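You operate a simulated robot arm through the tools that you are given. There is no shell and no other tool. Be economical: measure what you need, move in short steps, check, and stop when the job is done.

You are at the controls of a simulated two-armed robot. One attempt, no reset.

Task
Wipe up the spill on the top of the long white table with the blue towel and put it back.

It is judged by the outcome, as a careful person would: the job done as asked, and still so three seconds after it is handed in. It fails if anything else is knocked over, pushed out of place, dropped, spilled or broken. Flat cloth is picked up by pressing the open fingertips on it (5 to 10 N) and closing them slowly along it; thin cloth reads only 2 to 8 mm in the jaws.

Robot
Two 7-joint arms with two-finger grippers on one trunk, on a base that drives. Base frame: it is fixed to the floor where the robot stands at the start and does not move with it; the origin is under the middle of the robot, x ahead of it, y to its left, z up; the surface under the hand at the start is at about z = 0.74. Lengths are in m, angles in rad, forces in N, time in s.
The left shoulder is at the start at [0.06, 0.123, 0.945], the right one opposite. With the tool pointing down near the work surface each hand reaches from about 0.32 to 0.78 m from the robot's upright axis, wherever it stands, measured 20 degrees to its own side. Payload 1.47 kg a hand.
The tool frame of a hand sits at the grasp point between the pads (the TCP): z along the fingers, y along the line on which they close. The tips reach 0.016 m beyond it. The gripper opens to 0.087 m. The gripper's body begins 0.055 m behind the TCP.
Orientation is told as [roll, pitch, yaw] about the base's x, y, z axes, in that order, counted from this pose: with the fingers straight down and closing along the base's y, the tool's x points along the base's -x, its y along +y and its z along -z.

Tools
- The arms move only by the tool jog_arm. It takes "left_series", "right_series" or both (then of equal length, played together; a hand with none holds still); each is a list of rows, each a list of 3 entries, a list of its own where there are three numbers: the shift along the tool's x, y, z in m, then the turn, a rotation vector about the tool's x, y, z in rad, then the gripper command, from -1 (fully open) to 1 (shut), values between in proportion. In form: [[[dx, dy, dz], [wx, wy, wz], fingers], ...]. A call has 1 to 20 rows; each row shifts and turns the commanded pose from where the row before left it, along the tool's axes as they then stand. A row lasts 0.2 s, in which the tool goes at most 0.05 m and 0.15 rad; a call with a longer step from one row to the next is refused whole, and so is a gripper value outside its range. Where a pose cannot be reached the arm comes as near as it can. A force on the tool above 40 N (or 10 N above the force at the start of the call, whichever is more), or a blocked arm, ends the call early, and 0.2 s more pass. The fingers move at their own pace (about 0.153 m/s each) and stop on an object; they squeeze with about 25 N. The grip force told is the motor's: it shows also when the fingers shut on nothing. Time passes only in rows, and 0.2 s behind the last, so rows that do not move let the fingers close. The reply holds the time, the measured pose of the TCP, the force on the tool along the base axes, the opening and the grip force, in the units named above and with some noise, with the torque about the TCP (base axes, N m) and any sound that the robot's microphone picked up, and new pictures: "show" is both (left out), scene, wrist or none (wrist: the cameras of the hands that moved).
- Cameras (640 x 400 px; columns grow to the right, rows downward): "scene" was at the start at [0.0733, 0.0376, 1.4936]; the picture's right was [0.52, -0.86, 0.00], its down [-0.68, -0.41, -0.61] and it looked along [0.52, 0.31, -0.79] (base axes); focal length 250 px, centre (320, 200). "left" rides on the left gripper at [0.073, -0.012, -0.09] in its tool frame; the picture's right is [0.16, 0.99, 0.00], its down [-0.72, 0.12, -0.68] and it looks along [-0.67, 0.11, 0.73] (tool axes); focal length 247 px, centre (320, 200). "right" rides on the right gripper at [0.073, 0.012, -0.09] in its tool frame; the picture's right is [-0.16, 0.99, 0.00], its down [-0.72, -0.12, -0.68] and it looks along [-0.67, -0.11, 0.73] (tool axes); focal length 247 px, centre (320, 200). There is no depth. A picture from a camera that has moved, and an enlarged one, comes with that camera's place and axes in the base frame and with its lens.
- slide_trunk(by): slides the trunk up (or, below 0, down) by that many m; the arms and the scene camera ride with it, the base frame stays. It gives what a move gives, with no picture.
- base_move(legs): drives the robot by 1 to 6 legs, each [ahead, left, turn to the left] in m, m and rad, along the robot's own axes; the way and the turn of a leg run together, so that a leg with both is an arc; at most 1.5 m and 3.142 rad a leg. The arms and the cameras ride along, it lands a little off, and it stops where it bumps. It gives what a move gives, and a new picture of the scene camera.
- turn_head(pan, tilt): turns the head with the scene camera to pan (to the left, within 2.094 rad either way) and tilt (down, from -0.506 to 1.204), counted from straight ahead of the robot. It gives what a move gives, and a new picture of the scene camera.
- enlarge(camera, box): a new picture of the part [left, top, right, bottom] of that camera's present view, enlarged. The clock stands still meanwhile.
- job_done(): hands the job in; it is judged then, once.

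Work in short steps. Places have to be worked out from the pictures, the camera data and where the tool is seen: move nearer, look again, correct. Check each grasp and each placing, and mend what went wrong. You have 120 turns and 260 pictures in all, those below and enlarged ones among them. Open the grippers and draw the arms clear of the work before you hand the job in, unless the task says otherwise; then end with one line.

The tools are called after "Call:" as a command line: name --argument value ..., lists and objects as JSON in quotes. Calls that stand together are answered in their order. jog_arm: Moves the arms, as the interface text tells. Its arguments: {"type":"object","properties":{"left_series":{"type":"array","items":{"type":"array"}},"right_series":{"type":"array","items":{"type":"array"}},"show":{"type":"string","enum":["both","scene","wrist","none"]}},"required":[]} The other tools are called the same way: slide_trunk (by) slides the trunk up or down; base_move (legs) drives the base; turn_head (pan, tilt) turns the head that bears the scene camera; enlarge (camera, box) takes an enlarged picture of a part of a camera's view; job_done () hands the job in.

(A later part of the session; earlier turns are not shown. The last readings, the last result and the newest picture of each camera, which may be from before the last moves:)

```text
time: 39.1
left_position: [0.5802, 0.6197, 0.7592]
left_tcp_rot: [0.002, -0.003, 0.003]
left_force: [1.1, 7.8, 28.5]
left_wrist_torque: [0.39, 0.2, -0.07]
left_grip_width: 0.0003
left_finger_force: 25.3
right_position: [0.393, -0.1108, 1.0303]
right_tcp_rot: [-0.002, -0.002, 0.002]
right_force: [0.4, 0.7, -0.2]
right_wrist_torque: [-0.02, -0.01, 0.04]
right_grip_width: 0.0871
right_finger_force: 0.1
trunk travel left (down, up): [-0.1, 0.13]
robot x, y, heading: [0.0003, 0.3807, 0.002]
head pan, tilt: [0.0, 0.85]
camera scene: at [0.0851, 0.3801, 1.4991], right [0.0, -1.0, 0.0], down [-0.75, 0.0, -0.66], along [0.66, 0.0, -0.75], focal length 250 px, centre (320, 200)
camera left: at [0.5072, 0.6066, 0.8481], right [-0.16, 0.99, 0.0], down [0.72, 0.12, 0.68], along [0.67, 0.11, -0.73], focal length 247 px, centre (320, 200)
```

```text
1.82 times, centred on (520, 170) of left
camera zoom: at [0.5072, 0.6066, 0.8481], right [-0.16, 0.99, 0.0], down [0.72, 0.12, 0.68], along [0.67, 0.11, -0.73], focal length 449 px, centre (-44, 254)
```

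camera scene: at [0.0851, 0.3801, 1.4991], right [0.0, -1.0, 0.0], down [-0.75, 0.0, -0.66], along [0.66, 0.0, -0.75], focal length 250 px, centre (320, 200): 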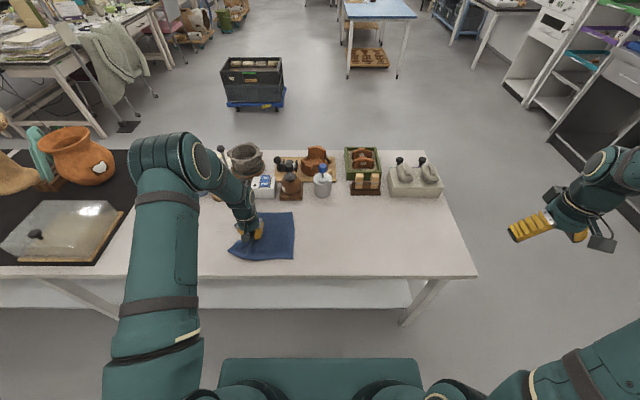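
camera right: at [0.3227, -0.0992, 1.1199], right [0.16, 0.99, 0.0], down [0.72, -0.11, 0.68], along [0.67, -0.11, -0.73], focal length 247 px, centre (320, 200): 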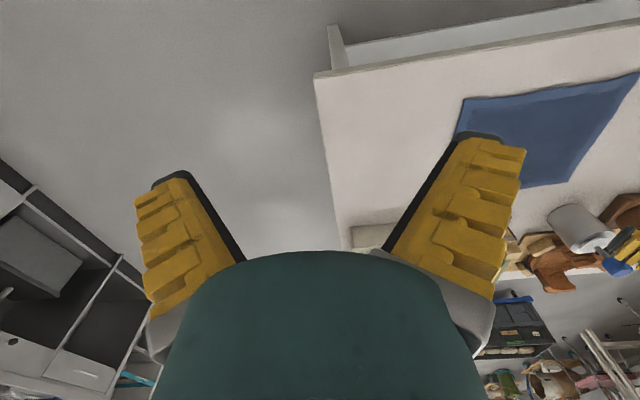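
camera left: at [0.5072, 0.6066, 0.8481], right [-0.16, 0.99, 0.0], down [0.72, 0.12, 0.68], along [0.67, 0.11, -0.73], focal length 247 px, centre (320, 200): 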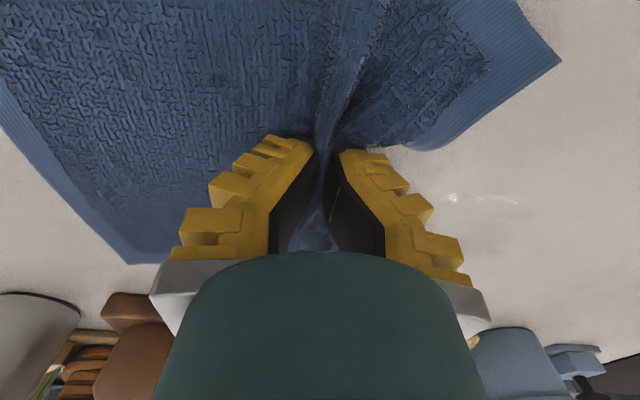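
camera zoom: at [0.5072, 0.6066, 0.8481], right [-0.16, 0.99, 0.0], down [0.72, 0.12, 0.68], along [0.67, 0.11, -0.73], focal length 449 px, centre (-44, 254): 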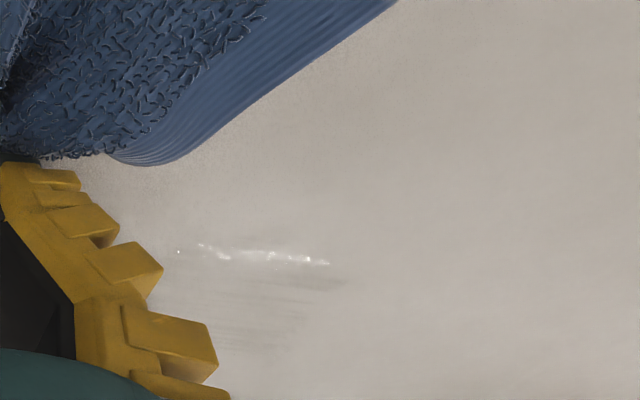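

Only faint traces left, at x 0.585–0.63, y 0.70–0.76. I scrub once more with closely spaced lanes, easing the force a little.

Call:
jog_arm --left_series '[[[0, 0.045, -0.0003], [0, 0, 0], 1], [[0, 0.04, 0], [0, 0, 0], 1], [[0, 0.035, 0], [0, 0, 0], 1], [[0, 0.035, 0], [0, 0, 0], 1], [[-0.007, -0.035, 0], [0, 0, 0], 1], [[0, -0.035, 0], [0, 0, 0], 1], [[0, -0.035, 0], [0, 0, 0], 1], [[-0.007, 0.035, 0], [0, 0, 0], 1], [[0, 0.035, 0], [0, 0, 0], 1], [[0, 0.035, 0], [0, 0, 0], 1], [[-0.007, -0.035, 0], [0, 0, 0], 1], [[0, -0.035, 0], [0, 0, 0], 1], [[0, -0.035, 0], [0, 0, 0], 1], [[-0.007, 0.035, 0], [0, 0, 0], 1], [[0, 0.035, 0], [0, 0, 0], 1], [[0, 0.035, 0], [0, 0, 0], 1], [[-0.007, -0.035, 0], [0, 0, 0], 1], [[0, -0.035, 0], [0, 0, 0], 1], [[0, -0.035, 0], [0, 0, 0], 1], [[-0.007, 0.035, 0], [0, 0, 0], 1]]' --show "none"

Call:
jog_arm --left_series '[[[0, 0.035, 0], [0, 0, 0], 1], [[0, 0.025, 0], [0, 0, 0], 1], [[0.035, 0, 0], [0, 0, 0], 1], [[0.03, 0, 0], [0, 0, 0], 1], [[-0.035, -0.012, 0], [0, 0, 0], 1], [[-0.03, 0, 0], [0, 0, 0], 1], [[0.035, -0.012, 0], [0, 0, 0], 1], [[0.03, 0, 0], [0, 0, 0], 1], [[-0.035, -0.012, 0], [0, 0, 0], 1], [[-0.03, 0, 0], [0, 0, 0], 1], [[0.035, -0.012, 0], [0, 0, 0], 1], [[0.03, 0, 0], [0, 0, 0], 1], [[-0.035, -0.012, 0], [0, 0, 0], 1], [[-0.03, 0, 0], [0, 0, 0], 1], [[0.035, -0.012, 0], [0, 0, 0], 1], [[0.03, 0, 0], [0, 0, 0], 1], [[0, -0.035, -0.001], [0, 0, 0], 1], [[0, -0.035, -0.001], [0, 0, 0], 1], [[0, -0.03, 0], [0, 0, 0], 1]]' --show "both"

Call:
enlarge --camera "left" --box '[400, 60, 640, 280]'

```text
time: 43.3
left_position: [0.6251, 0.7033, 0.7623]
left_tcp_rot: [-0.001, -0.001, 0.003]
left_force: [-0.6, -1.1, 5.5]
left_wrist_torque: [0.04, 0.06, 0.04]
left_grip_width: 0.0
left_finger_force: 25.3
right_position: [0.395, -0.109, 1.0302]
right_tcp_rot: [0.003, 0.0, 0.003]
right_force: [-0.8, 0.2, 0.8]
right_wrist_torque: [-0.01, -0.01, -0.01]
right_grip_width: 0.0871
right_finger_force: 0.1
trunk travel left (down, up): [-0.1, 0.13]
robot x, y, heading: [0.0012, 0.3823, 0.002]
head pan, tilt: [0.0, 0.85]
```

```text
time: 47.3
left_position: [0.5586, 0.5886, 0.7604]
left_tcp_rot: [0.0, -0.001, 0.001]
left_force: [0.0, 3.4, 11.5]
left_wrist_torque: [0.19, 0.1, -0.01]
left_grip_width: 0.0
left_finger_force: 24.8
right_position: [0.3941, -0.1104, 1.029]
right_tcp_rot: [0.0, 0.0, 0.003]
right_force: [0.3, -0.2, -0.4]
right_wrist_torque: [-0.01, 0.02, 0.01]
right_grip_width: 0.0869
right_finger_force: 0.0
trunk travel left (down, up): [-0.1, 0.13]
robot x, y, heading: [-0.0024, 0.3818, 0.004]
head pan, tilt: [0.0, 0.85]
camera scene: at [0.0864, 0.3801, 1.4988], right [0.0, -1.0, 0.0], down [-0.75, 0.0, -0.66], along [0.66, 0.0, -0.75], focal length 250 px, centre (320, 200)
camera left: at [0.4858, 0.5762, 0.8498], right [-0.16, 0.99, 0.0], down [0.72, 0.12, 0.68], along [0.67, 0.11, -0.73], focal length 247 px, centre (320, 200)
```

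scene: 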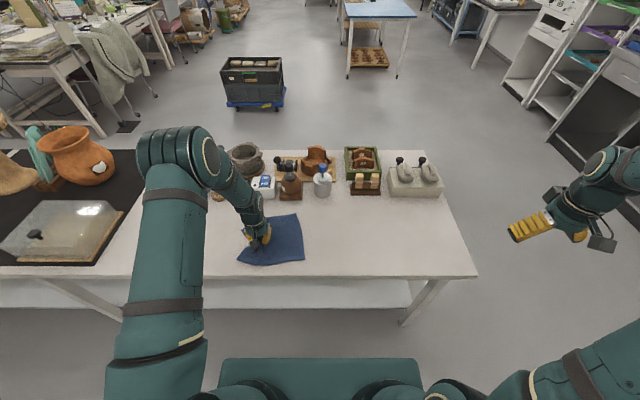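
left: 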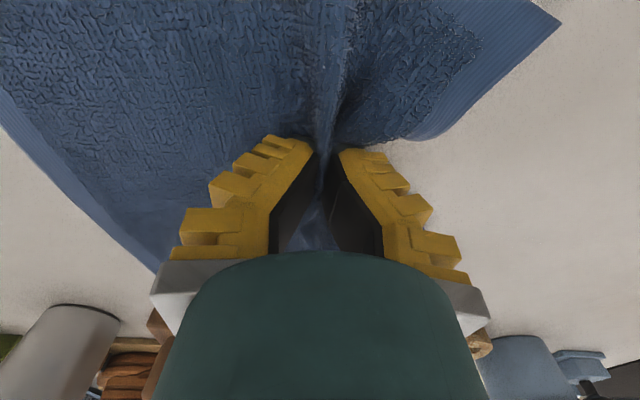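

```text
1.82 times, centred on (520, 170) of left
camera zoom: at [0.4858, 0.5762, 0.8498], right [-0.16, 0.99, 0.0], down [0.72, 0.12, 0.68], along [0.67, 0.11, -0.73], focal length 449 px, centre (-44, 254)
```

zoom: 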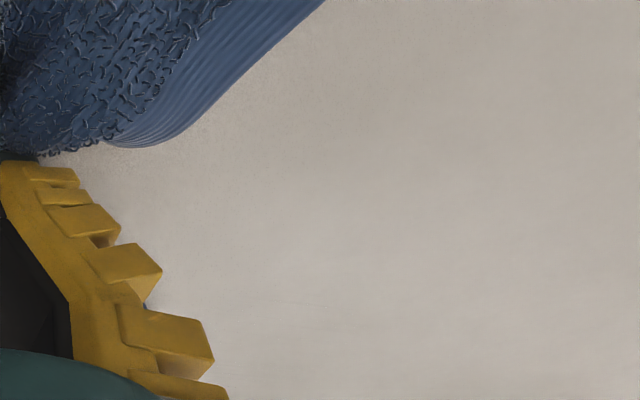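

The surface looks clean from here. Now I release the towel and lift the left hand away to view both towel and table.

Call:
jog_arm --left_series '[[[0, 0, -0.001], [0, 0, 0], 0.6], [[0, 0, -0.001], [0, 0, 0], 0.2], [[0, 0, 0], [0, 0, 0], 0], [[0, 0, -0.02], [0, 0, 0], 0], [[0, 0, -0.04], [0, 0, 0], 0], [[0, 0, -0.04], [0, 0, 0], -1], [[0, 0, -0.045], [0, 0, 0], -1], [[0, 0, -0.045], [0, 0, 0], -1], [[0.04, 0, -0.02], [0, 0, 0], -1], [[0.045, 0, -0.02], [0, 0, 0], -1], [[0.045, 0.0, -0.0], [0, 0, 0], -1], [[0.045, 0.0, -0.0], [0, 0, 0], -1], [[0.02, 0.045, -0.0], [0, 0, 0], -1], [[0, 0, 0], [0, 0, 0], -1]]' --show "both"

Call:
enlarge --camera "scene" --box '[170, 160, 370, 285]'

```text
time: 50.3
left_position: [0.3611, 0.6355, 0.9952]
left_tcp_rot: [0.0, 0.0, 0.0]
left_force: [0.3, -0.8, 0.2]
left_wrist_torque: [0.0, 0.02, 0.04]
left_grip_width: 0.0871
left_finger_force: 0.1
right_position: [0.3956, -0.1109, 1.0304]
right_tcp_rot: [0.001, -0.001, 0.002]
right_force: [0.7, 0.1, -0.4]
right_wrist_torque: [-0.01, -0.03, -0.04]
right_grip_width: 0.0873
right_finger_force: 0.0
trunk travel left (down, up): [-0.1, 0.13]
robot x, y, heading: [-0.0029, 0.3794, 0.005]
head pan, tilt: [0.0, 0.85]
camera scene: at [0.0875, 0.3799, 1.4988], right [0.0, -1.0, 0.0], down [-0.75, 0.0, -0.66], along [0.66, 0.0, -0.75], focal length 250 px, centre (320, 200)
camera left: at [0.2885, 0.622, 1.0842], right [-0.16, 0.99, 0.0], down [0.72, 0.12, 0.68], along [0.67, 0.11, -0.73], focal length 247 px, centre (320, 200)
```

scene: 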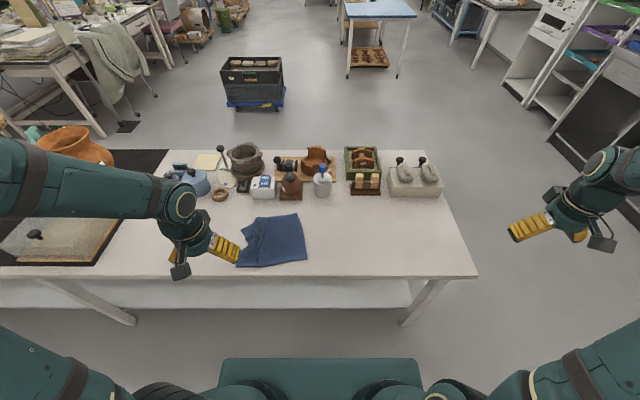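
left: 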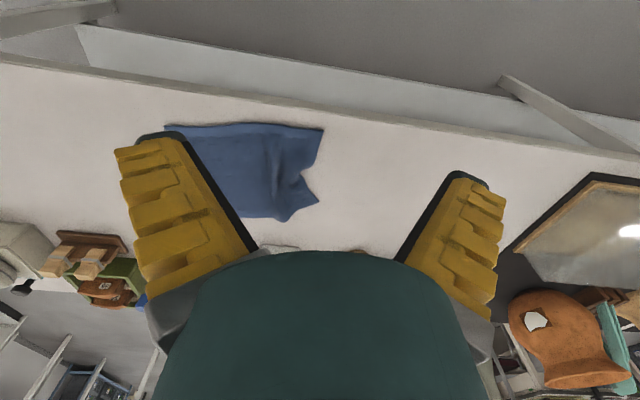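

```text
3.20 times, centred on (270, 222) of scene
camera zoom: at [0.0875, 0.3799, 1.4988], right [0.0, -1.0, 0.0], down [-0.75, 0.0, -0.66], along [0.66, 0.0, -0.75], focal length 801 px, centre (480, 128)
```

zoom: 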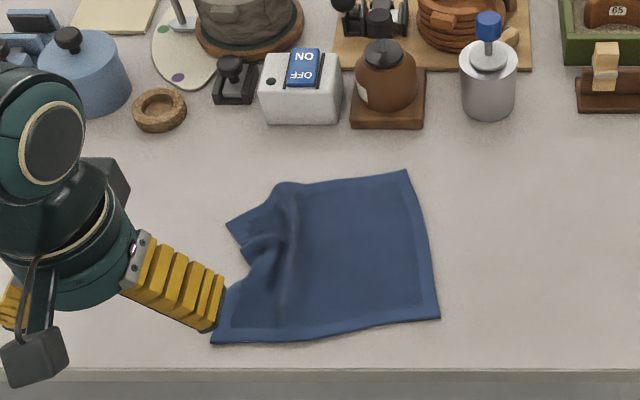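

The spill site looks clean. The towel's right edge now runs from (0.489, 0.421) to (0.689, 0.467). I'll grip near that edge with the right hand and drag it back right; first I bring the right hand above it, with the left withdrawn left.

Call:
jog_arm --left_series '[[[0.01, 0.04, 0], [0, 0, 0], -1], [[0.01, 0.04, 0], [0, 0, 0], -1], [[0, 0.04, 0], [0, 0, 0], -1], [[0, 0, 0], [0, 0, 0], -1], [[0, 0, 0], [0, 0, 0], -1], [[0, 0, 0], [0, 0, 0], -1], [[0, 0, 0], [0, 0, 0], -1], [[0, 0, 0], [0, 0, 0], -1], [[0, 0, 0], [0, 0, 0], -1], [[0, 0, 0], [0, 0, 0], -1], [[0, 0, 0], [0, 0, 0], -1], [[0, 0, 0], [0, 0, 0], -1], [[0, 0, 0], [0, 0, 0], -1], [[0, 0, 0], [0, 0, 0], -1], [[0, 0, 0], [0, 0, 0], -1], [[0, 0, 0], [0, 0, 0], -1], [[0, 0, 0], [0, 0, 0], -1], [[0, 0, 0], [0, 0, 0], -1], [[0, 0, 0], [0, 0, 0], -1], [[0, 0, 0], [0, 0, 0], -1]]' --right_series '[[[-0.0123, 0.0397, 0], [0, 0, 0], -1], [[-0.0123, 0.0397, 0], [0, 0, 0], -1], [[-0.0123, 0.0397, 0], [0, 0, 0], -1], [[-0.0123, 0.0397, 0], [0, 0, 0], -1], [[-0.0123, 0.0397, 0], [0, 0, 0], -1], [[-0.0123, 0.0397, 0], [0, 0, 0], -1], [[-0.0123, 0.0397, 0], [0, 0, 0], -1], [[-0.0123, 0.0397, 0], [0, 0, 0], -1], [[-0.0123, 0.0397, 0], [0, 0, 0], -1], [[-0.0123, 0.0397, 0], [0, 0, 0], -1], [[-0.0123, 0.0397, 0], [0, 0, 0], -1], [[-0.0123, 0.0397, 0], [0, 0, 0], -1], [[-0.0123, 0.0397, 0], [0, 0, 0], -1], [[-0.0123, 0.0397, 0], [0, 0, 0], -1], [[-0.0123, 0.0397, 0], [0, 0, 0], -0.2], [[0, 0, 0.04], [0, 0, -0.115], -0.2], [[0, 0, 0.04], [0, 0, -0.115], -0.2], [[0, 0, 0.04], [0, 0, 0], -0.2], [[0, 0, 0.03], [0, 0, 0], -0.2], [[0, 0, 0], [0, 0, 0], -0.2]]' --show "both"

```text
time: 54.5
left_position: [0.3433, 0.7546, 0.9933]
left_tcp_rot: [0.001, 0.0, 0.001]
left_force: [-0.5, -0.9, 0.0]
left_wrist_torque: [0.03, 0.02, -0.01]
left_grip_width: 0.0868
left_finger_force: 0.1
right_position: [0.5785, 0.4845, 0.8801]
right_tcp_rot: [0.001, 0.0, 0.233]
right_force: [-0.4, 0.3, 0.3]
right_wrist_torque: [-0.01, 0.0, -0.02]
right_grip_width: 0.0574
right_finger_force: 3.9
trunk travel left (down, up): [-0.1, 0.13]
robot x, y, heading: [-0.0019, 0.3811, 0.003]
head pan, tilt: [0.0, 0.85]
camera scene: at [0.087, 0.3808, 1.4989], right [0.0, -1.0, 0.0], down [-0.75, 0.0, -0.66], along [0.66, 0.0, -0.75], focal length 250 px, centre (320, 200)
camera right: at [0.5057, 0.4772, 0.9678], right [-0.07, 1.0, 0.0], down [0.73, 0.05, 0.68], along [0.68, 0.05, -0.73], focal length 247 px, centre (320, 200)
camera left: at [0.2702, 0.7429, 1.0817], right [-0.16, 0.99, 0.0], down [0.72, 0.12, 0.68], along [0.67, 0.11, -0.73], focal length 247 px, centre (320, 200)
```

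scene: 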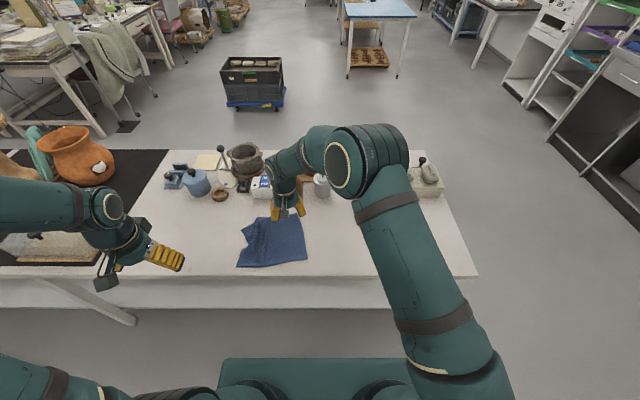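
right: 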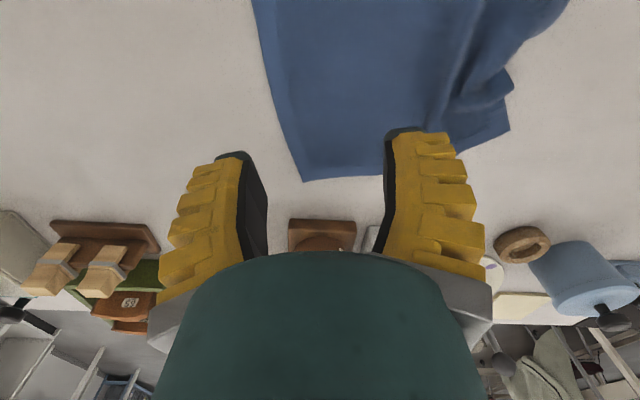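
left: 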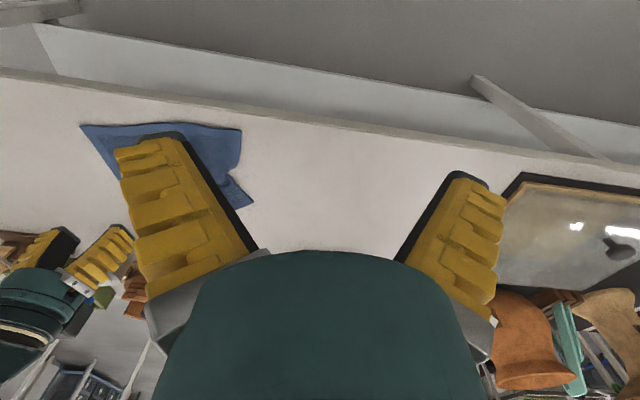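

The edge is at about y 0.44 at this x, so the fingers (y 0.458 and 0.51) land on cloth. I lower to just above it.

Call:
jog_arm --right_series '[[[0, 0.004, 0.04], [0, 0, 0], -0.2], [[0, 0, 0.04], [0, 0, 0], -0.2], [[0, 0, 0.03], [0, 0, 0], -0.2], [[0, 0, 0.008], [0, 0, 0], -0.2], [[0, 0, 0.004], [0, 0, 0], -0.2], [[0, 0, 0], [0, 0, 0], -0.2]]' --show "wrist"

```text
time: 55.9
left_position: [0.3437, 0.7545, 0.9923]
left_tcp_rot: [0.001, 0.001, 0.002]
left_force: [0.0, -0.1, 0.5]
left_wrist_torque: [-0.02, 0.0, -0.01]
left_grip_width: 0.0869
left_finger_force: 0.1
right_position: [0.5773, 0.4909, 0.7584]
right_tcp_rot: [0.0, -0.003, 0.233]
right_force: [-0.1, 1.0, 3.8]
right_wrist_torque: [-0.04, 0.02, 0.03]
right_grip_width: 0.0549
right_finger_force: 3.2
trunk travel left (down, up): [-0.1, 0.13]
robot x, y, heading: [-0.0046, 0.3762, 0.001]
head pan, tilt: [0.0, 0.85]
camera right: at [0.5045, 0.4834, 0.8476], right [-0.07, 1.0, 0.0], down [0.73, 0.05, 0.68], along [0.68, 0.05, -0.73], focal length 247 px, centre (320, 200)
```

right: 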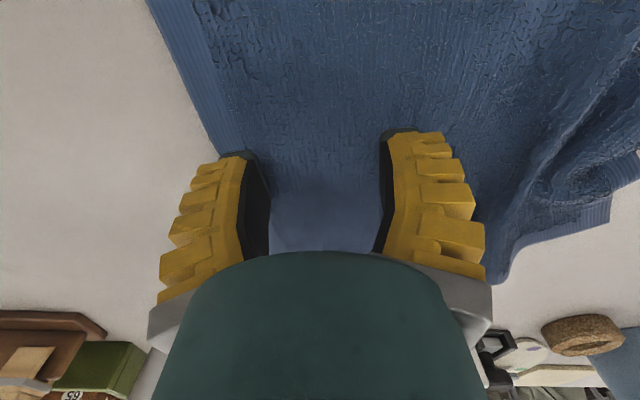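

One finger is right at the hem; I lift slightly, shift 1 cm inward, press, and close slowly.

Call:
jog_arm --right_series '[[[0, 0, -0.006], [0, 0, 0], -0.2], [[0, 0.01, 0], [0, 0, 0], -0.2], [[0, 0, 0.005], [0, 0, 0], -0.2], [[0, 0, 0.0025], [0, 0, 0], -0.2], [[0, 0, 0], [0, 0, 0], -0.2]]' --show "none"

```text
time: 57.1
left_position: [0.3432, 0.7559, 0.9934]
left_tcp_rot: [-0.001, -0.001, 0.002]
left_force: [-0.4, 0.6, 0.0]
left_wrist_torque: [0.0, 0.01, 0.01]
left_grip_width: 0.0871
left_finger_force: 0.1
right_position: [0.5761, 0.5001, 0.7591]
right_tcp_rot: [0.0, 0.0, 0.231]
right_force: [-0.5, 0.1, 1.8]
right_wrist_torque: [0.01, -0.02, 0.01]
right_grip_width: 0.0529
right_finger_force: 6.5
trunk travel left (down, up): [-0.1, 0.13]
robot x, y, heading: [-0.0001, 0.3822, 0.004]
head pan, tilt: [0.0, 0.85]
```

Call:
jog_arm --right_series '[[[0, 0, 0.002], [0, 0, 0], -0.2], [[0, 0, 0], [0, 0, 0], -0.05], [[0, 0, 0], [0, 0, 0], 0.1], [[0, 0, 0], [0, 0, 0], 0.25], [[0, 0, 0], [0, 0, 0], 0.4], [[0, 0, 0], [0, 0, 0], 0.55], [[0, 0, 0], [0, 0, 0], 0.7], [[0, 0, 0], [0, 0, 0], 0.85], [[0, 0, 0], [0, 0, 0], 1], [[0, 0, 0], [0, 0, 0], 1], [[0, 0, 0], [0, 0, 0], 1], [[0, 0, -0.01], [0, 0, 0], 1], [[0, 0, -0.01], [0, 0, 0], 1], [[0, 0, 0], [0, 0, 0], 1]]' --show "both"

```text
time: 60.1
left_position: [0.3435, 0.7555, 0.9916]
left_tcp_rot: [0.0, -0.002, 0.001]
left_force: [0.4, 0.7, 0.0]
left_wrist_torque: [0.01, -0.02, 0.01]
left_grip_width: 0.0868
left_finger_force: 0.0
right_position: [0.5747, 0.499, 0.7759]
right_tcp_rot: [0.002, 0.002, 0.231]
right_force: [0.2, 0.2, -0.1]
right_wrist_torque: [0.01, 0.0, 0.04]
right_grip_width: 0.0
right_finger_force: 25.0
trunk travel left (down, up): [-0.1, 0.13]
robot x, y, heading: [-0.0012, 0.3818, 0.006]
head pan, tilt: [0.0, 0.85]
camera scene: at [0.0873, 0.3809, 1.4988], right [0.0, -1.0, 0.0], down [-0.75, 0.0, -0.66], along [0.66, 0.0, -0.75], focal length 250 px, centre (320, 200)
camera right: at [0.5023, 0.493, 0.8642], right [-0.07, 1.0, 0.0], down [0.73, 0.05, 0.68], along [0.68, 0.05, -0.73], focal length 247 px, centre (320, 200)
```

scene: 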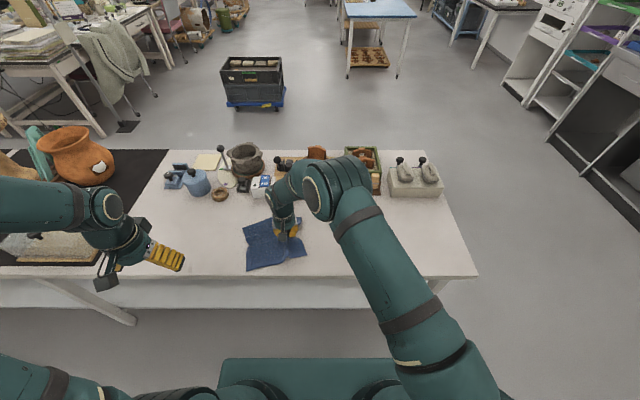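
right: 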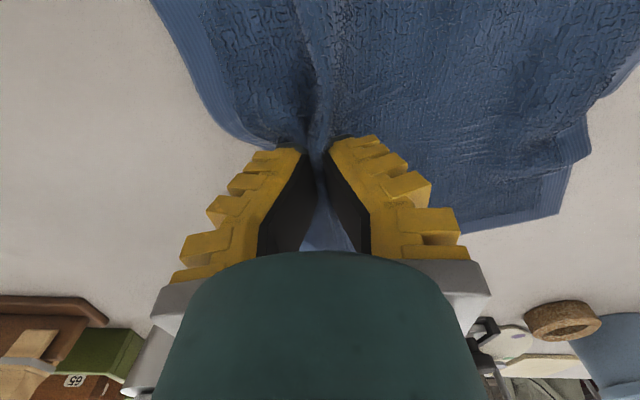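

Gripped. I rotate the grip square and drag the towel right to its original spot (pinch target about (0.60, 0.145)).

Call:
jog_arm --right_series '[[[0, -0.01, 0], [0, 0, 0.0575], 1], [[0, -0.01, 0], [0, 0, 0.0575], 1], [[0, -0.01, 0], [0, 0, 0.0575], 1], [[0, -0.01, 0], [0, 0, 0.0575], 1], [[-0.0015, -0.026, 0], [0, 0, 0], 1], [[-0.0015, -0.026, 0], [0, 0, 0], 1], [[-0.0015, -0.026, 0], [0, 0, 0], 1], [[-0.0015, -0.026, 0], [0, 0, 0], 1], [[-0.0015, -0.026, 0], [0, 0, 0], 1], [[-0.0015, -0.026, 0], [0, 0, 0], 1], [[-0.0015, -0.026, 0], [0, 0, 0], 1], [[-0.0015, -0.026, 0], [0, 0, 0], 1], [[-0.0015, -0.026, 0], [0, 0, 0], 1], [[-0.0015, -0.026, 0], [0, 0, 0], 1], [[-0.0015, -0.026, 0], [0, 0, 0], 1], [[0, 0, 0], [0, 0, 0], 1]]' --show "both"

Call:
enlarge --camera "scene" --box '[270, 160, 470, 285]'

Call:
enlarge --camera "scene" --box '[180, 180, 300, 260]'

```text
time: 63.5
left_position: [0.3428, 0.7543, 0.9913]
left_tcp_rot: [0.002, 0.0, 0.002]
left_force: [-0.5, 0.3, -0.5]
left_wrist_torque: [0.0, -0.02, 0.01]
left_grip_width: 0.0871
left_finger_force: 0.0
right_position: [0.5996, 0.1735, 0.7767]
right_tcp_rot: [0.0, -0.001, 0.002]
right_force: [-0.1, 0.1, 0.2]
right_wrist_torque: [-0.02, 0.01, 0.03]
right_grip_width: 0.0
right_finger_force: 25.1
trunk travel left (down, up): [-0.1, 0.13]
robot x, y, heading: [-0.0005, 0.3767, 0.004]
head pan, tilt: [0.0, 0.85]
camera scene: at [0.0872, 0.3813, 1.4988], right [0.0, -1.0, 0.0], down [-0.75, 0.0, -0.66], along [0.66, 0.0, -0.75], focal length 250 px, centre (320, 200)
camera right: at [0.5282, 0.1841, 0.8656], right [0.15, 0.99, 0.0], down [0.72, -0.11, 0.68], along [0.67, -0.11, -0.73], focal length 247 px, centre (320, 200)
```

scene: 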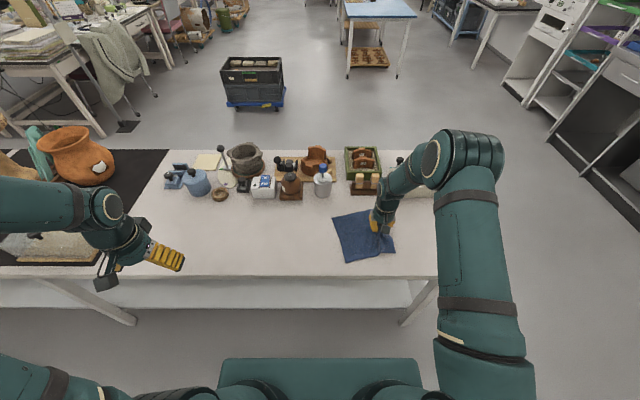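
right: 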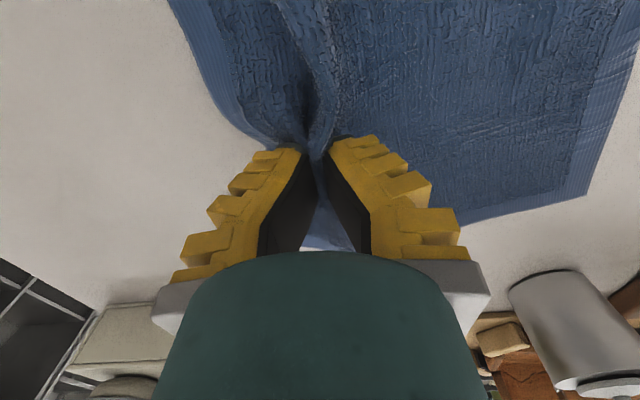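

```text
3.20 times, centred on (370, 222) of scene
camera zoom: at [0.0872, 0.3813, 1.4988], right [0.0, -1.0, 0.0], down [-0.75, 0.0, -0.66], along [0.66, 0.0, -0.75], focal length 801 px, centre (160, 128)
```

zoom: 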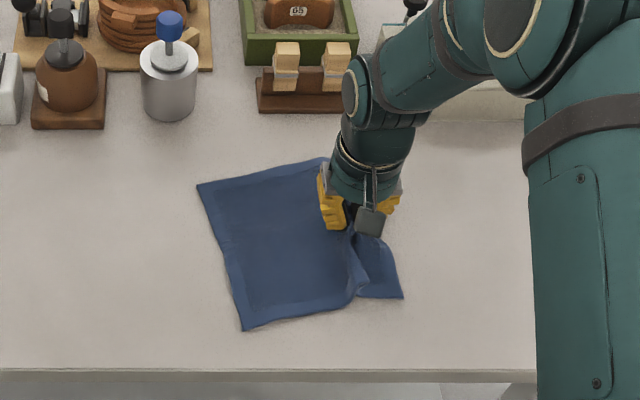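

```text
5.00 times, centred on (240, 220) of scene
camera zoom: at [0.0872, 0.3813, 1.4988], right [0.0, -1.0, 0.0], down [-0.75, 0.0, -0.66], along [0.66, 0.0, -0.75], focal length 1251 px, centre (720, 100)
```

zoom: 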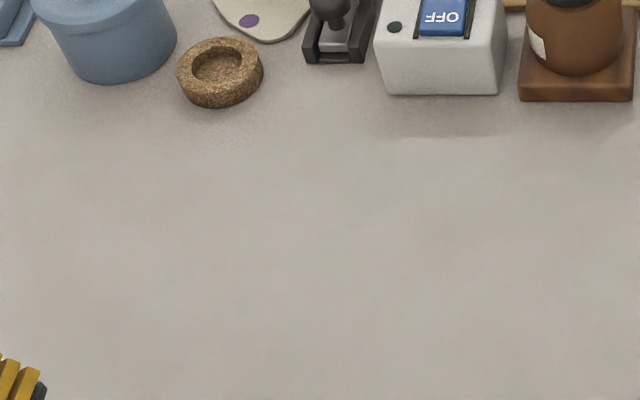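

The table is clean. The towel is nearly back but turned about 12°; I rotate the grip clockwise to square it.

Call:
jog_arm --right_series '[[[0, 0, 0.003], [0, 0, 0.07], 1], [[0, 0, 0], [0, 0, 0.07], 1], [[0, 0, 0], [0, 0, 0.07], 1], [[0, 0, 0], [0, 0, 0.07], 1], [[0, 0, 0], [0, 0, 0], 1]]' --show "none"

Call:
enlarge --camera "scene" --box '[270, 160, 470, 285]'

```text
time: 64.7
left_position: [0.3433, 0.7565, 0.992]
left_tcp_rot: [-0.001, -0.001, 0.001]
left_force: [-0.3, 1.0, -0.8]
left_wrist_torque: [-0.02, -0.02, -0.01]
left_grip_width: 0.0871
left_finger_force: 0.0
right_position: [0.5992, 0.1737, 0.7727]
right_tcp_rot: [0.0, 0.0, -0.278]
right_force: [0.0, -0.9, -0.6]
right_wrist_torque: [-0.02, -0.02, 0.07]
right_grip_width: 0.0
right_finger_force: 24.2
trunk travel left (down, up): [-0.1, 0.13]
robot x, y, heading: [-0.004, 0.3807, 0.003]
head pan, tilt: [0.0, 0.85]
```

```text
3.20 times, centred on (370, 222) of scene
camera zoom: at [0.0872, 0.3809, 1.4988], right [0.0, -1.0, 0.0], down [-0.75, 0.0, -0.66], along [0.66, 0.0, -0.75], focal length 801 px, centre (160, 128)
```

zoom: 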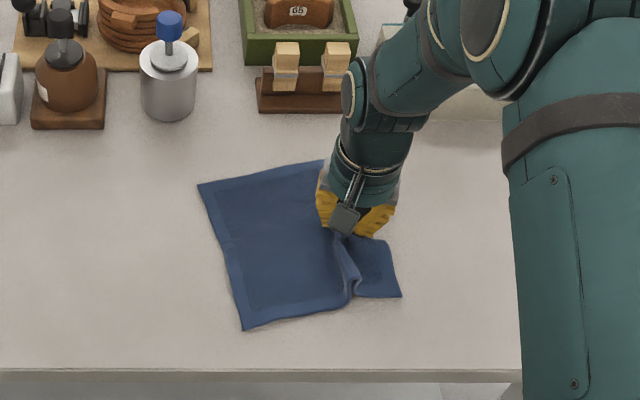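

Twisting only wrung the fold. I turn the grip back in line with the towel, lower, and open the fingers slowly while pressing lightly so the fold spreads flat.

Call:
jog_arm --right_series '[[[0, 0, 0], [0, 0, -0.12], 1], [[0, 0, 0], [0, 0, -0.12], 1], [[0, 0, 0], [0, 0, -0.12], 1], [[0, 0, 0], [0, 0, -0.12], 1], [[0, 0, 0.008], [0, 0, 0], 1], [[0, 0, 0.005], [0, 0, 0], 1], [[0, 0, 0.001], [0, 0, 0], 0.85], [[0, 0, 0], [0, 0, 0], 0.65], [[0, 0, 0], [0, 0, 0], 0.45], [[0, 0, 0], [0, 0, 0], 0.25], [[0, 0, 0], [0, 0, 0], 0.05], [[0, 0, 0], [0, 0, 0], -0.15], [[0, 0, 0], [0, 0, 0], -0.35], [[0, 0, 0], [0, 0, 0], -0.5], [[0, 0, 0], [0, 0, 0], -0.5]]' --show "wrist"

Call:
enlarge --camera "scene" --box '[270, 160, 470, 285]'

```text
time: 67.9
left_position: [0.343, 0.7563, 0.9927]
left_tcp_rot: [-0.002, 0.0, 0.001]
left_force: [-0.5, -0.5, 0.5]
left_wrist_torque: [0.0, -0.01, 0.01]
left_grip_width: 0.0868
left_finger_force: 0.0
right_position: [0.5993, 0.1739, 0.7583]
right_tcp_rot: [0.002, -0.001, 0.202]
right_force: [0.1, 0.3, 0.3]
right_wrist_torque: [0.04, 0.0, 0.01]
right_grip_width: 0.0697
right_finger_force: 2.7
trunk travel left (down, up): [-0.1, 0.13]
robot x, y, heading: [-0.0023, 0.3828, 0.001]
head pan, tilt: [0.0, 0.85]
camera right: at [0.5257, 0.1699, 0.8479], right [-0.04, 1.0, 0.0], down [0.73, 0.03, 0.68], along [0.68, 0.03, -0.73], focal length 247 px, centre (320, 200)
```

right: 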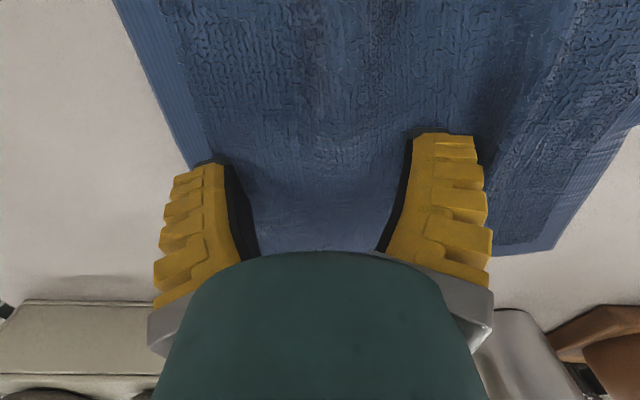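

```text
3.20 times, centred on (370, 222) of scene
camera zoom: at [0.0872, 0.3809, 1.4988], right [0.0, -1.0, 0.0], down [-0.75, 0.0, -0.66], along [0.66, 0.0, -0.75], focal length 801 px, centre (160, 128)
```

zoom: 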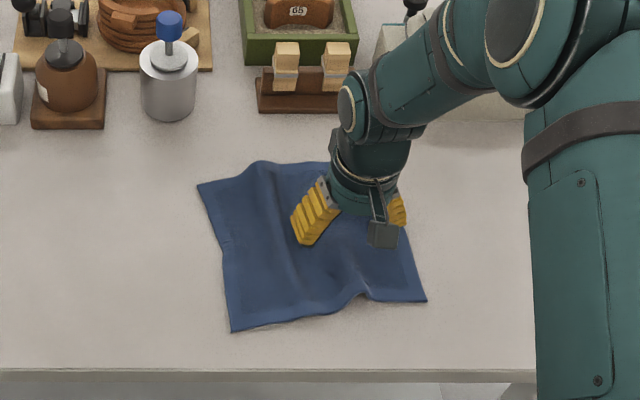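

The fold spread nicely. The towel is still turned about 9°; I press open fingers on its centre and turn it clockwise by friction.

Call:
jog_arm --right_series '[[[0, 0, -0.02], [0, 0, 0], -0.5], [[0.0036, 0.0426, 0], [0, 0, 0], -1], [[0, 0, 0.012], [0, 0, 0], -1], [[0, 0, 0.008], [0, 0, 0], -1], [[0, 0, 0.002], [0, 0, 0], -1], [[0, 0, 0.001], [0, 0, 0], -1], [[0, 0, 0], [0, 0, 0], -1]]' --show "none"

```text
time: 69.5
left_position: [0.3431, 0.756, 0.9926]
left_tcp_rot: [-0.002, 0.001, 0.001]
left_force: [0.1, 0.7, 0.6]
left_wrist_torque: [0.03, -0.02, -0.02]
left_grip_width: 0.0869
left_finger_force: 0.0
right_position: [0.5874, 0.2145, 0.7568]
right_tcp_rot: [-0.001, 0.0, 0.203]
right_force: [0.1, 0.6, -0.8]
right_wrist_torque: [-0.04, 0.02, -0.03]
right_grip_width: 0.0869
right_finger_force: 0.1
trunk travel left (down, up): [-0.1, 0.13]
robot x, y, heading: [-0.0006, 0.385, -0.003]
head pan, tilt: [0.0, 0.85]
```

No contact yet; I go down a little more.

Call:
jog_arm --right_series '[[[0, 0, 0.0015], [0, 0, 0], -1], [[0, 0, 0.0015], [0, 0, 0], -1], [[0, 0, 0], [0, 0, 0], -1]]' --show "none"

```text
time: 70.3
left_position: [0.3426, 0.7547, 0.9939]
left_tcp_rot: [-0.002, 0.0, 0.004]
left_force: [-0.6, -0.2, 0.3]
left_wrist_torque: [0.01, 0.01, -0.01]
left_grip_width: 0.0869
left_finger_force: 0.0
right_position: [0.5878, 0.2153, 0.7518]
right_tcp_rot: [-0.001, 0.001, 0.203]
right_force: [0.0, 0.7, 0.2]
right_wrist_torque: [-0.01, 0.01, -0.02]
right_grip_width: 0.0872
right_finger_force: 0.0
trunk travel left (down, up): [-0.1, 0.13]
robot x, y, heading: [0.0004, 0.3808, 0.004]
head pan, tilt: [0.0, 0.85]
```

Call:
jog_arm --right_series '[[[0, 0, 0.0015], [0, 0, 0], -1], [[0, 0, 0.001], [0, 0, 0], -1], [[0, 0, 0], [0, 0, 0], -1]]' --show "wrist"

```text
time: 71.1
left_position: [0.3433, 0.7563, 0.9929]
left_tcp_rot: [0.001, 0.0, 0.001]
left_force: [-0.9, -0.1, 0.2]
left_wrist_torque: [0.03, 0.03, 0.0]
left_grip_width: 0.0867
left_finger_force: 0.0
right_position: [0.5858, 0.215, 0.7514]
right_tcp_rot: [0.0, -0.001, 0.202]
right_force: [-0.2, -0.4, 0.3]
right_wrist_torque: [0.01, 0.02, 0.03]
right_grip_width: 0.087
right_finger_force: 0.0
trunk travel left (down, up): [-0.1, 0.13]
robot x, y, heading: [0.0002, 0.3793, 0.003]
head pan, tilt: [0.0, 0.85]
camera right: at [0.5142, 0.2111, 0.8393], right [-0.04, 1.0, 0.0], down [0.73, 0.03, 0.68], along [0.68, 0.03, -0.73], focal length 247 px, centre (320, 200)
```

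right: 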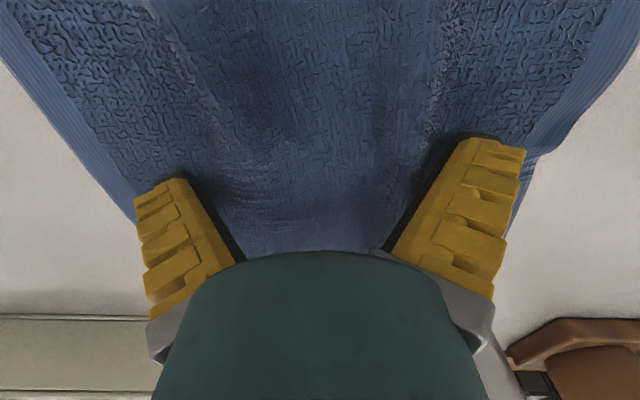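

Fully open tips ride higher; I raise, set the fingers to half open (contact known near z 0.757), and press.

Call:
jog_arm --right_series '[[[0, 0, -0.01], [0, 0, 0], -0.2], [[0, 0, 0], [0, 0, 0], -0.2], [[0, 0, 0.004], [0, 0, 0], -0.2], [[0, 0, 0.002], [0, 0, 0], -0.2], [[0, 0, 0], [0, 0, 0], -0.2]]' --show "none"

```text
time: 72.3
left_position: [0.3414, 0.7558, 0.9922]
left_tcp_rot: [0.001, -0.001, 0.002]
left_force: [0.2, 0.6, -0.1]
left_wrist_torque: [-0.02, 0.04, -0.01]
left_grip_width: 0.0869
left_finger_force: 0.1
right_position: [0.5868, 0.2142, 0.757]
right_tcp_rot: [-0.001, -0.005, 0.202]
right_force: [-2.0, 0.8, 40.2]
right_wrist_torque: [0.03, 0.06, 0.0]
right_grip_width: 0.0522
right_finger_force: 16.9
trunk travel left (down, up): [-0.1, 0.13]
robot x, y, heading: [0.0048, 0.3831, 0.003]
head pan, tilt: [0.0, 0.85]
```

Too hard (40 N); I back off about 2 mm.

Call:
jog_arm --right_series '[[[0, 0, -0.0022], [0, 0, 0], -0.2], [[0, 0, 0], [0, 0, 0], -0.2]]' --show "none"

```text
time: 72.9
left_position: [0.3411, 0.7552, 0.9932]
left_tcp_rot: [0.0, -0.002, 0.002]
left_force: [0.6, 1.2, -0.6]
left_wrist_torque: [0.03, 0.05, 0.0]
left_grip_width: 0.0868
left_finger_force: 0.0
right_position: [0.5867, 0.2143, 0.7576]
right_tcp_rot: [-0.002, -0.002, 0.202]
right_force: [-1.8, 0.5, 32.8]
right_wrist_torque: [0.06, 0.01, 0.0]
right_grip_width: 0.0501
right_finger_force: 14.7
trunk travel left (down, up): [-0.1, 0.13]
robot x, y, heading: [-0.0026, 0.3801, 0.004]
head pan, tilt: [0.0, 0.85]
```

Still 33 N; I ease 5.5 mm of command more, then turn clockwise while pressing lightly and shift slightly away from me.

Call:
jog_arm --right_series '[[[0, 0, -0.0055], [0, 0, 0], -0.2], [[-0.002, 0, 0], [0, 0, 0.06], -0.2], [[-0.003, 0, 0], [0, 0, 0.06], -0.2], [[-0.004, 0, 0], [0, 0, 0.06], -0.2], [[-0.004, 0, 0], [0, 0, 0.0], -0.2], [[0, 0, 0], [0, 0, 0], -0.2]]' --show "none"

Call:
enlarge --camera "scene" --box '[270, 160, 470, 285]'

```text
time: 74.3
left_position: [0.3436, 0.7557, 0.9932]
left_tcp_rot: [0.0, 0.0, 0.002]
left_force: [0.3, 0.2, 0.3]
left_wrist_torque: [0.0, 0.0, -0.02]
left_grip_width: 0.0867
left_finger_force: 0.1
right_position: [0.6, 0.2167, 0.761]
right_tcp_rot: [0.001, 0.0, 0.022]
right_force: [0.5, 0.0, -0.5]
right_wrist_torque: [0.01, 0.01, -0.01]
right_grip_width: 0.0578
right_finger_force: 4.4
trunk travel left (down, up): [-0.1, 0.13]
robot x, y, heading: [0.0006, 0.3836, 0.004]
head pan, tilt: [0.0, 0.85]
```

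```text
3.20 times, centred on (370, 222) of scene
camera zoom: at [0.0872, 0.3809, 1.4988], right [0.0, -1.0, 0.0], down [-0.75, 0.0, -0.66], along [0.66, 0.0, -0.75], focal length 801 px, centre (160, 128)
```

zoom: 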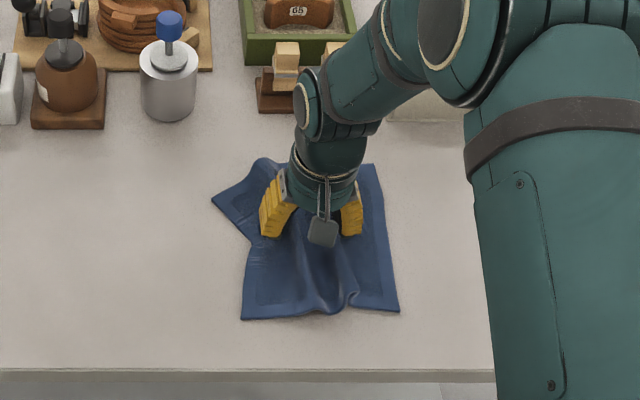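

The towel turned but puckered at the middle. I lift, close the fingers, press lightly at the middle and spread them open to smooth it outward.

Call:
jog_arm --right_series '[[[0, 0, -0.03], [0, 0, 0], -0.2], [[0, 0, 0], [0, 0, 0], 1], [[0, 0, 0], [0, 0, 0], 1], [[0, 0, 0], [0, 0, 0], 1], [[0, 0, 0.02], [0, 0, 0], 1], [[0, 0, 0.008], [0, 0, 0], 1], [[0, 0, 0.003], [0, 0, 0], 1], [[0, 0, 0], [0, 0, 0], 1]]' --show "wrist"

```text
time: 76.1
left_position: [0.3417, 0.7543, 0.9926]
left_tcp_rot: [0.001, 0.0, 0.002]
left_force: [0.8, 0.0, -0.2]
left_wrist_torque: [0.02, -0.04, 0.01]
left_grip_width: 0.0871
left_finger_force: 0.0
right_position: [0.6005, 0.2161, 0.7632]
right_tcp_rot: [0.0, 0.001, 0.022]
right_force: [-0.4, 1.1, 4.2]
right_wrist_torque: [-0.01, 0.0, 0.01]
right_grip_width: 0.0
right_finger_force: 25.3
trunk travel left (down, up): [-0.1, 0.13]
robot x, y, heading: [-0.0023, 0.382, -0.0]
head pan, tilt: [0.0, 0.85]
camera right: at [0.5273, 0.2256, 0.8517], right [0.14, 0.99, 0.0], down [0.73, -0.1, 0.68], along [0.67, -0.09, -0.73], focal length 247 px, centre (320, 200)
```

right: 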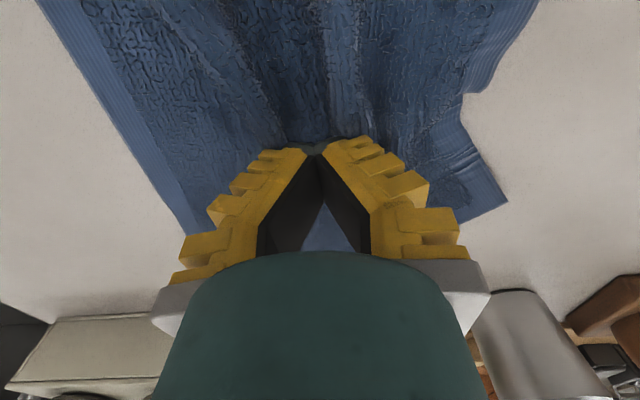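

Lightly pressed (4 N). I press a touch more and open slowly, following down slightly.

Call:
jog_arm --right_series '[[[0, 0, 0.002], [0, 0, 0], 0.8], [[0, 0, 0.001], [0, 0, 0], 0.6], [[0, 0, 0.001], [0, 0, 0], 0.4], [[0, 0, 0.001], [0, 0, 0], 0.2], [[0, 0, 0.0005], [0, 0, 0], 0.0], [[0, 0, 0.0005], [0, 0, 0], -0.2], [[0, 0, 0.001], [0, 0, 0], -0.4], [[0, 0, 0.001], [0, 0, 0], -0.6], [[0, 0, 0.001], [0, 0, 0], -0.8], [[0, 0, 0], [0, 0, 0], -0.8], [[0, 0, -0.03], [0, 0, 0], -0.8], [[0, 0, -0.04], [0, 0, 0], -0.8], [[0, 0, -0.04], [0, 0, 0], -0.8], [[0, -0.03, -0.04], [0, 0, 0], -0.8], [[0, -0.045, -0.02], [0, 0, 0], -0.8], [[0.02, -0.045, 0], [0, 0, 0], -0.8], [[0.02, -0.045, 0], [0, 0, 0], -0.8], [[0.02, -0.045, 0], [0, 0, 0], -0.8], [[0.02, -0.045, 0], [0, 0, 0], -0.8], [[0, 0, 0], [0, 0, 0], -0.8]]' --show "none"

Call:
enlarge --camera "scene" --box '[270, 160, 470, 285]'

```text
time: 80.3
left_position: [0.3432, 0.7558, 0.9909]
left_tcp_rot: [0.001, -0.001, 0.002]
left_force: [1.2, 0.3, 0.3]
left_wrist_torque: [-0.05, 0.0, -0.01]
left_grip_width: 0.0872
left_finger_force: 0.1
right_position: [0.525, -0.0391, 0.9231]
right_tcp_rot: [0.001, -0.001, 0.025]
right_force: [-0.6, 0.2, 0.3]
right_wrist_torque: [0.01, 0.0, 0.02]
right_grip_width: 0.0802
right_finger_force: 0.6
trunk travel left (down, up): [-0.1, 0.13]
robot x, y, heading: [-0.0001, 0.3806, 0.006]
head pan, tilt: [0.0, 0.85]
```

```text
3.20 times, centred on (370, 222) of scene
camera zoom: at [0.0874, 0.3816, 1.4988], right [0.0, -1.0, 0.0], down [-0.75, 0.0, -0.66], along [0.66, 0.0, -0.75], focal length 801 px, centre (160, 128)
```

zoom: 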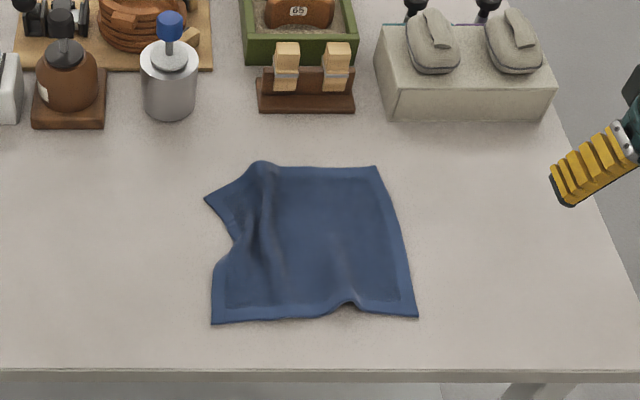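

Well placed: right edge y≈0.115, near edge x≈0.49. Only the far-left corner is pulled in (at (0.643, 0.329)). I press closed fingertips on that corner and drag it outward; first go above it.

Call:
jog_arm --right_series '[[[-0.012, 0.039, 0], [0, 0, 0], 1], [[-0.012, 0.039, 0], [0, 0, 0], 1], [[-0.012, 0.039, 0], [0, 0, 0], 1], [[-0.012, 0.039, 0], [0, 0, 0], 1], [[-0.012, 0.039, 0], [0, 0, 0], 1], [[-0.012, 0.039, 0], [0, 0, 0], 1], [[-0.012, 0.039, 0], [0, 0, 0], 1], [[-0.012, 0.039, 0], [0, 0, 0], 1], [[-0.008, 0.037, 0], [0, 0, 0], 1], [[0, 0, 0.045], [0, 0, 0], 1], [[0, 0, 0.045], [0, 0, 0], 1], [[0, 0, 0.045], [0, 0, 0], 1], [[0, 0, 0.015], [0, 0, 0], 1], [[0, 0, 0], [0, 0, 0], 1]]' --show "wrist"

Call:
enlarge --camera "scene" --box '[270, 160, 470, 285]'

```text
time: 83.3
left_position: [0.3437, 0.7548, 0.9917]
left_tcp_rot: [0.0, -0.002, 0.002]
left_force: [0.2, -0.2, -0.4]
left_wrist_torque: [-0.01, 0.02, -0.02]
left_grip_width: 0.0869
left_finger_force: 0.0
right_position: [0.6229, 0.3108, 0.7727]
right_tcp_rot: [0.0, 0.001, 0.022]
right_force: [-0.3, -0.2, 0.6]
right_wrist_torque: [0.01, -0.02, -0.02]
right_grip_width: 0.0
right_finger_force: 25.0
trunk travel left (down, up): [-0.1, 0.13]
robot x, y, heading: [0.0002, 0.3798, 0.005]
head pan, tilt: [0.0, 0.85]
camera right: at [0.5502, 0.3204, 0.8625], right [0.14, 0.99, 0.0], down [0.73, -0.1, 0.68], along [0.67, -0.09, -0.73], focal length 247 px, centre (320, 200)
```

right: 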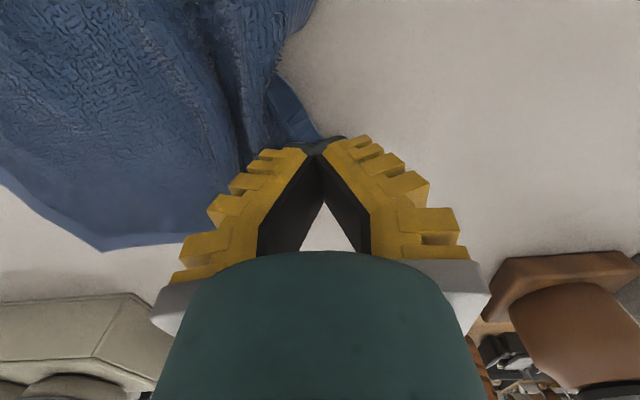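

```text
3.20 times, centred on (370, 222) of scene
camera zoom: at [0.0873, 0.3809, 1.4988], right [0.0, -1.0, 0.0], down [-0.75, 0.0, -0.66], along [0.66, 0.0, -0.75], focal length 801 px, centre (160, 128)
```

zoom: 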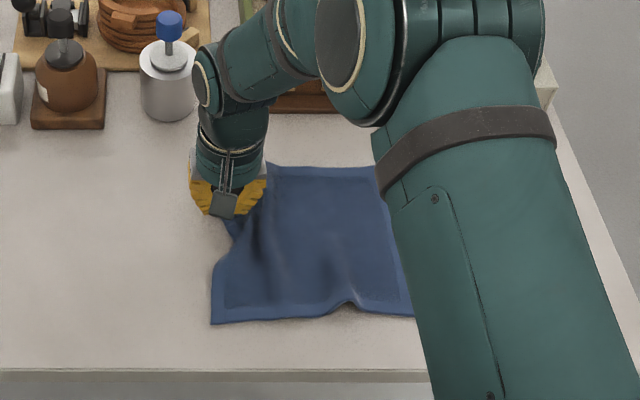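

The tip is at the flap's very corner. I shift 1.2 cm onto the cloth and press down.

Call:
jog_arm --right_series '[[[0.004, -0.012, 0], [0, 0, 0], 1], [[0, 0, 0.009], [0, 0, 0], 1], [[0, 0, 0.004], [0, 0, 0], 1], [[0, 0, 0], [0, 0, 0], 1]]' --show "wrist"

```text
time: 84.3
left_position: [0.3425, 0.7549, 0.9921]
left_tcp_rot: [0.0, -0.001, 0.002]
left_force: [0.0, -0.8, 0.7]
left_wrist_torque: [0.01, 0.0, 0.02]
left_grip_width: 0.0871
left_finger_force: 0.0
right_position: [0.619, 0.2986, 0.7586]
right_tcp_rot: [0.0, -0.001, 0.022]
right_force: [0.3, -0.6, 0.0]
right_wrist_torque: [-0.02, 0.01, -0.03]
right_grip_width: 0.0
right_finger_force: 24.7
trunk travel left (down, up): [-0.1, 0.13]
robot x, y, heading: [-0.0038, 0.382, -0.0]
head pan, tilt: [0.0, 0.85]
camera right: at [0.5459, 0.3079, 0.8485], right [0.14, 0.99, 0.0], down [0.73, -0.1, 0.68], along [0.67, -0.09, -0.73], focal length 247 px, centre (320, 200)
```

right: 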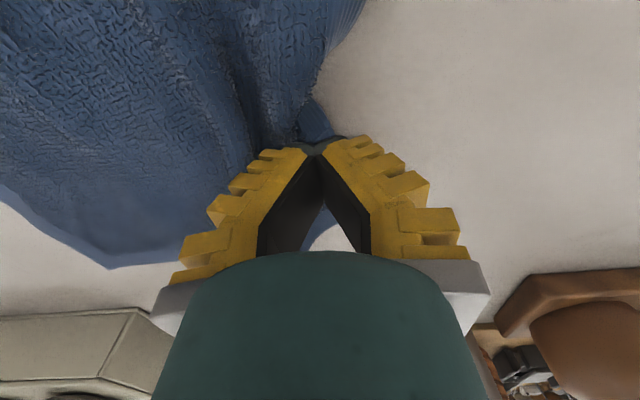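

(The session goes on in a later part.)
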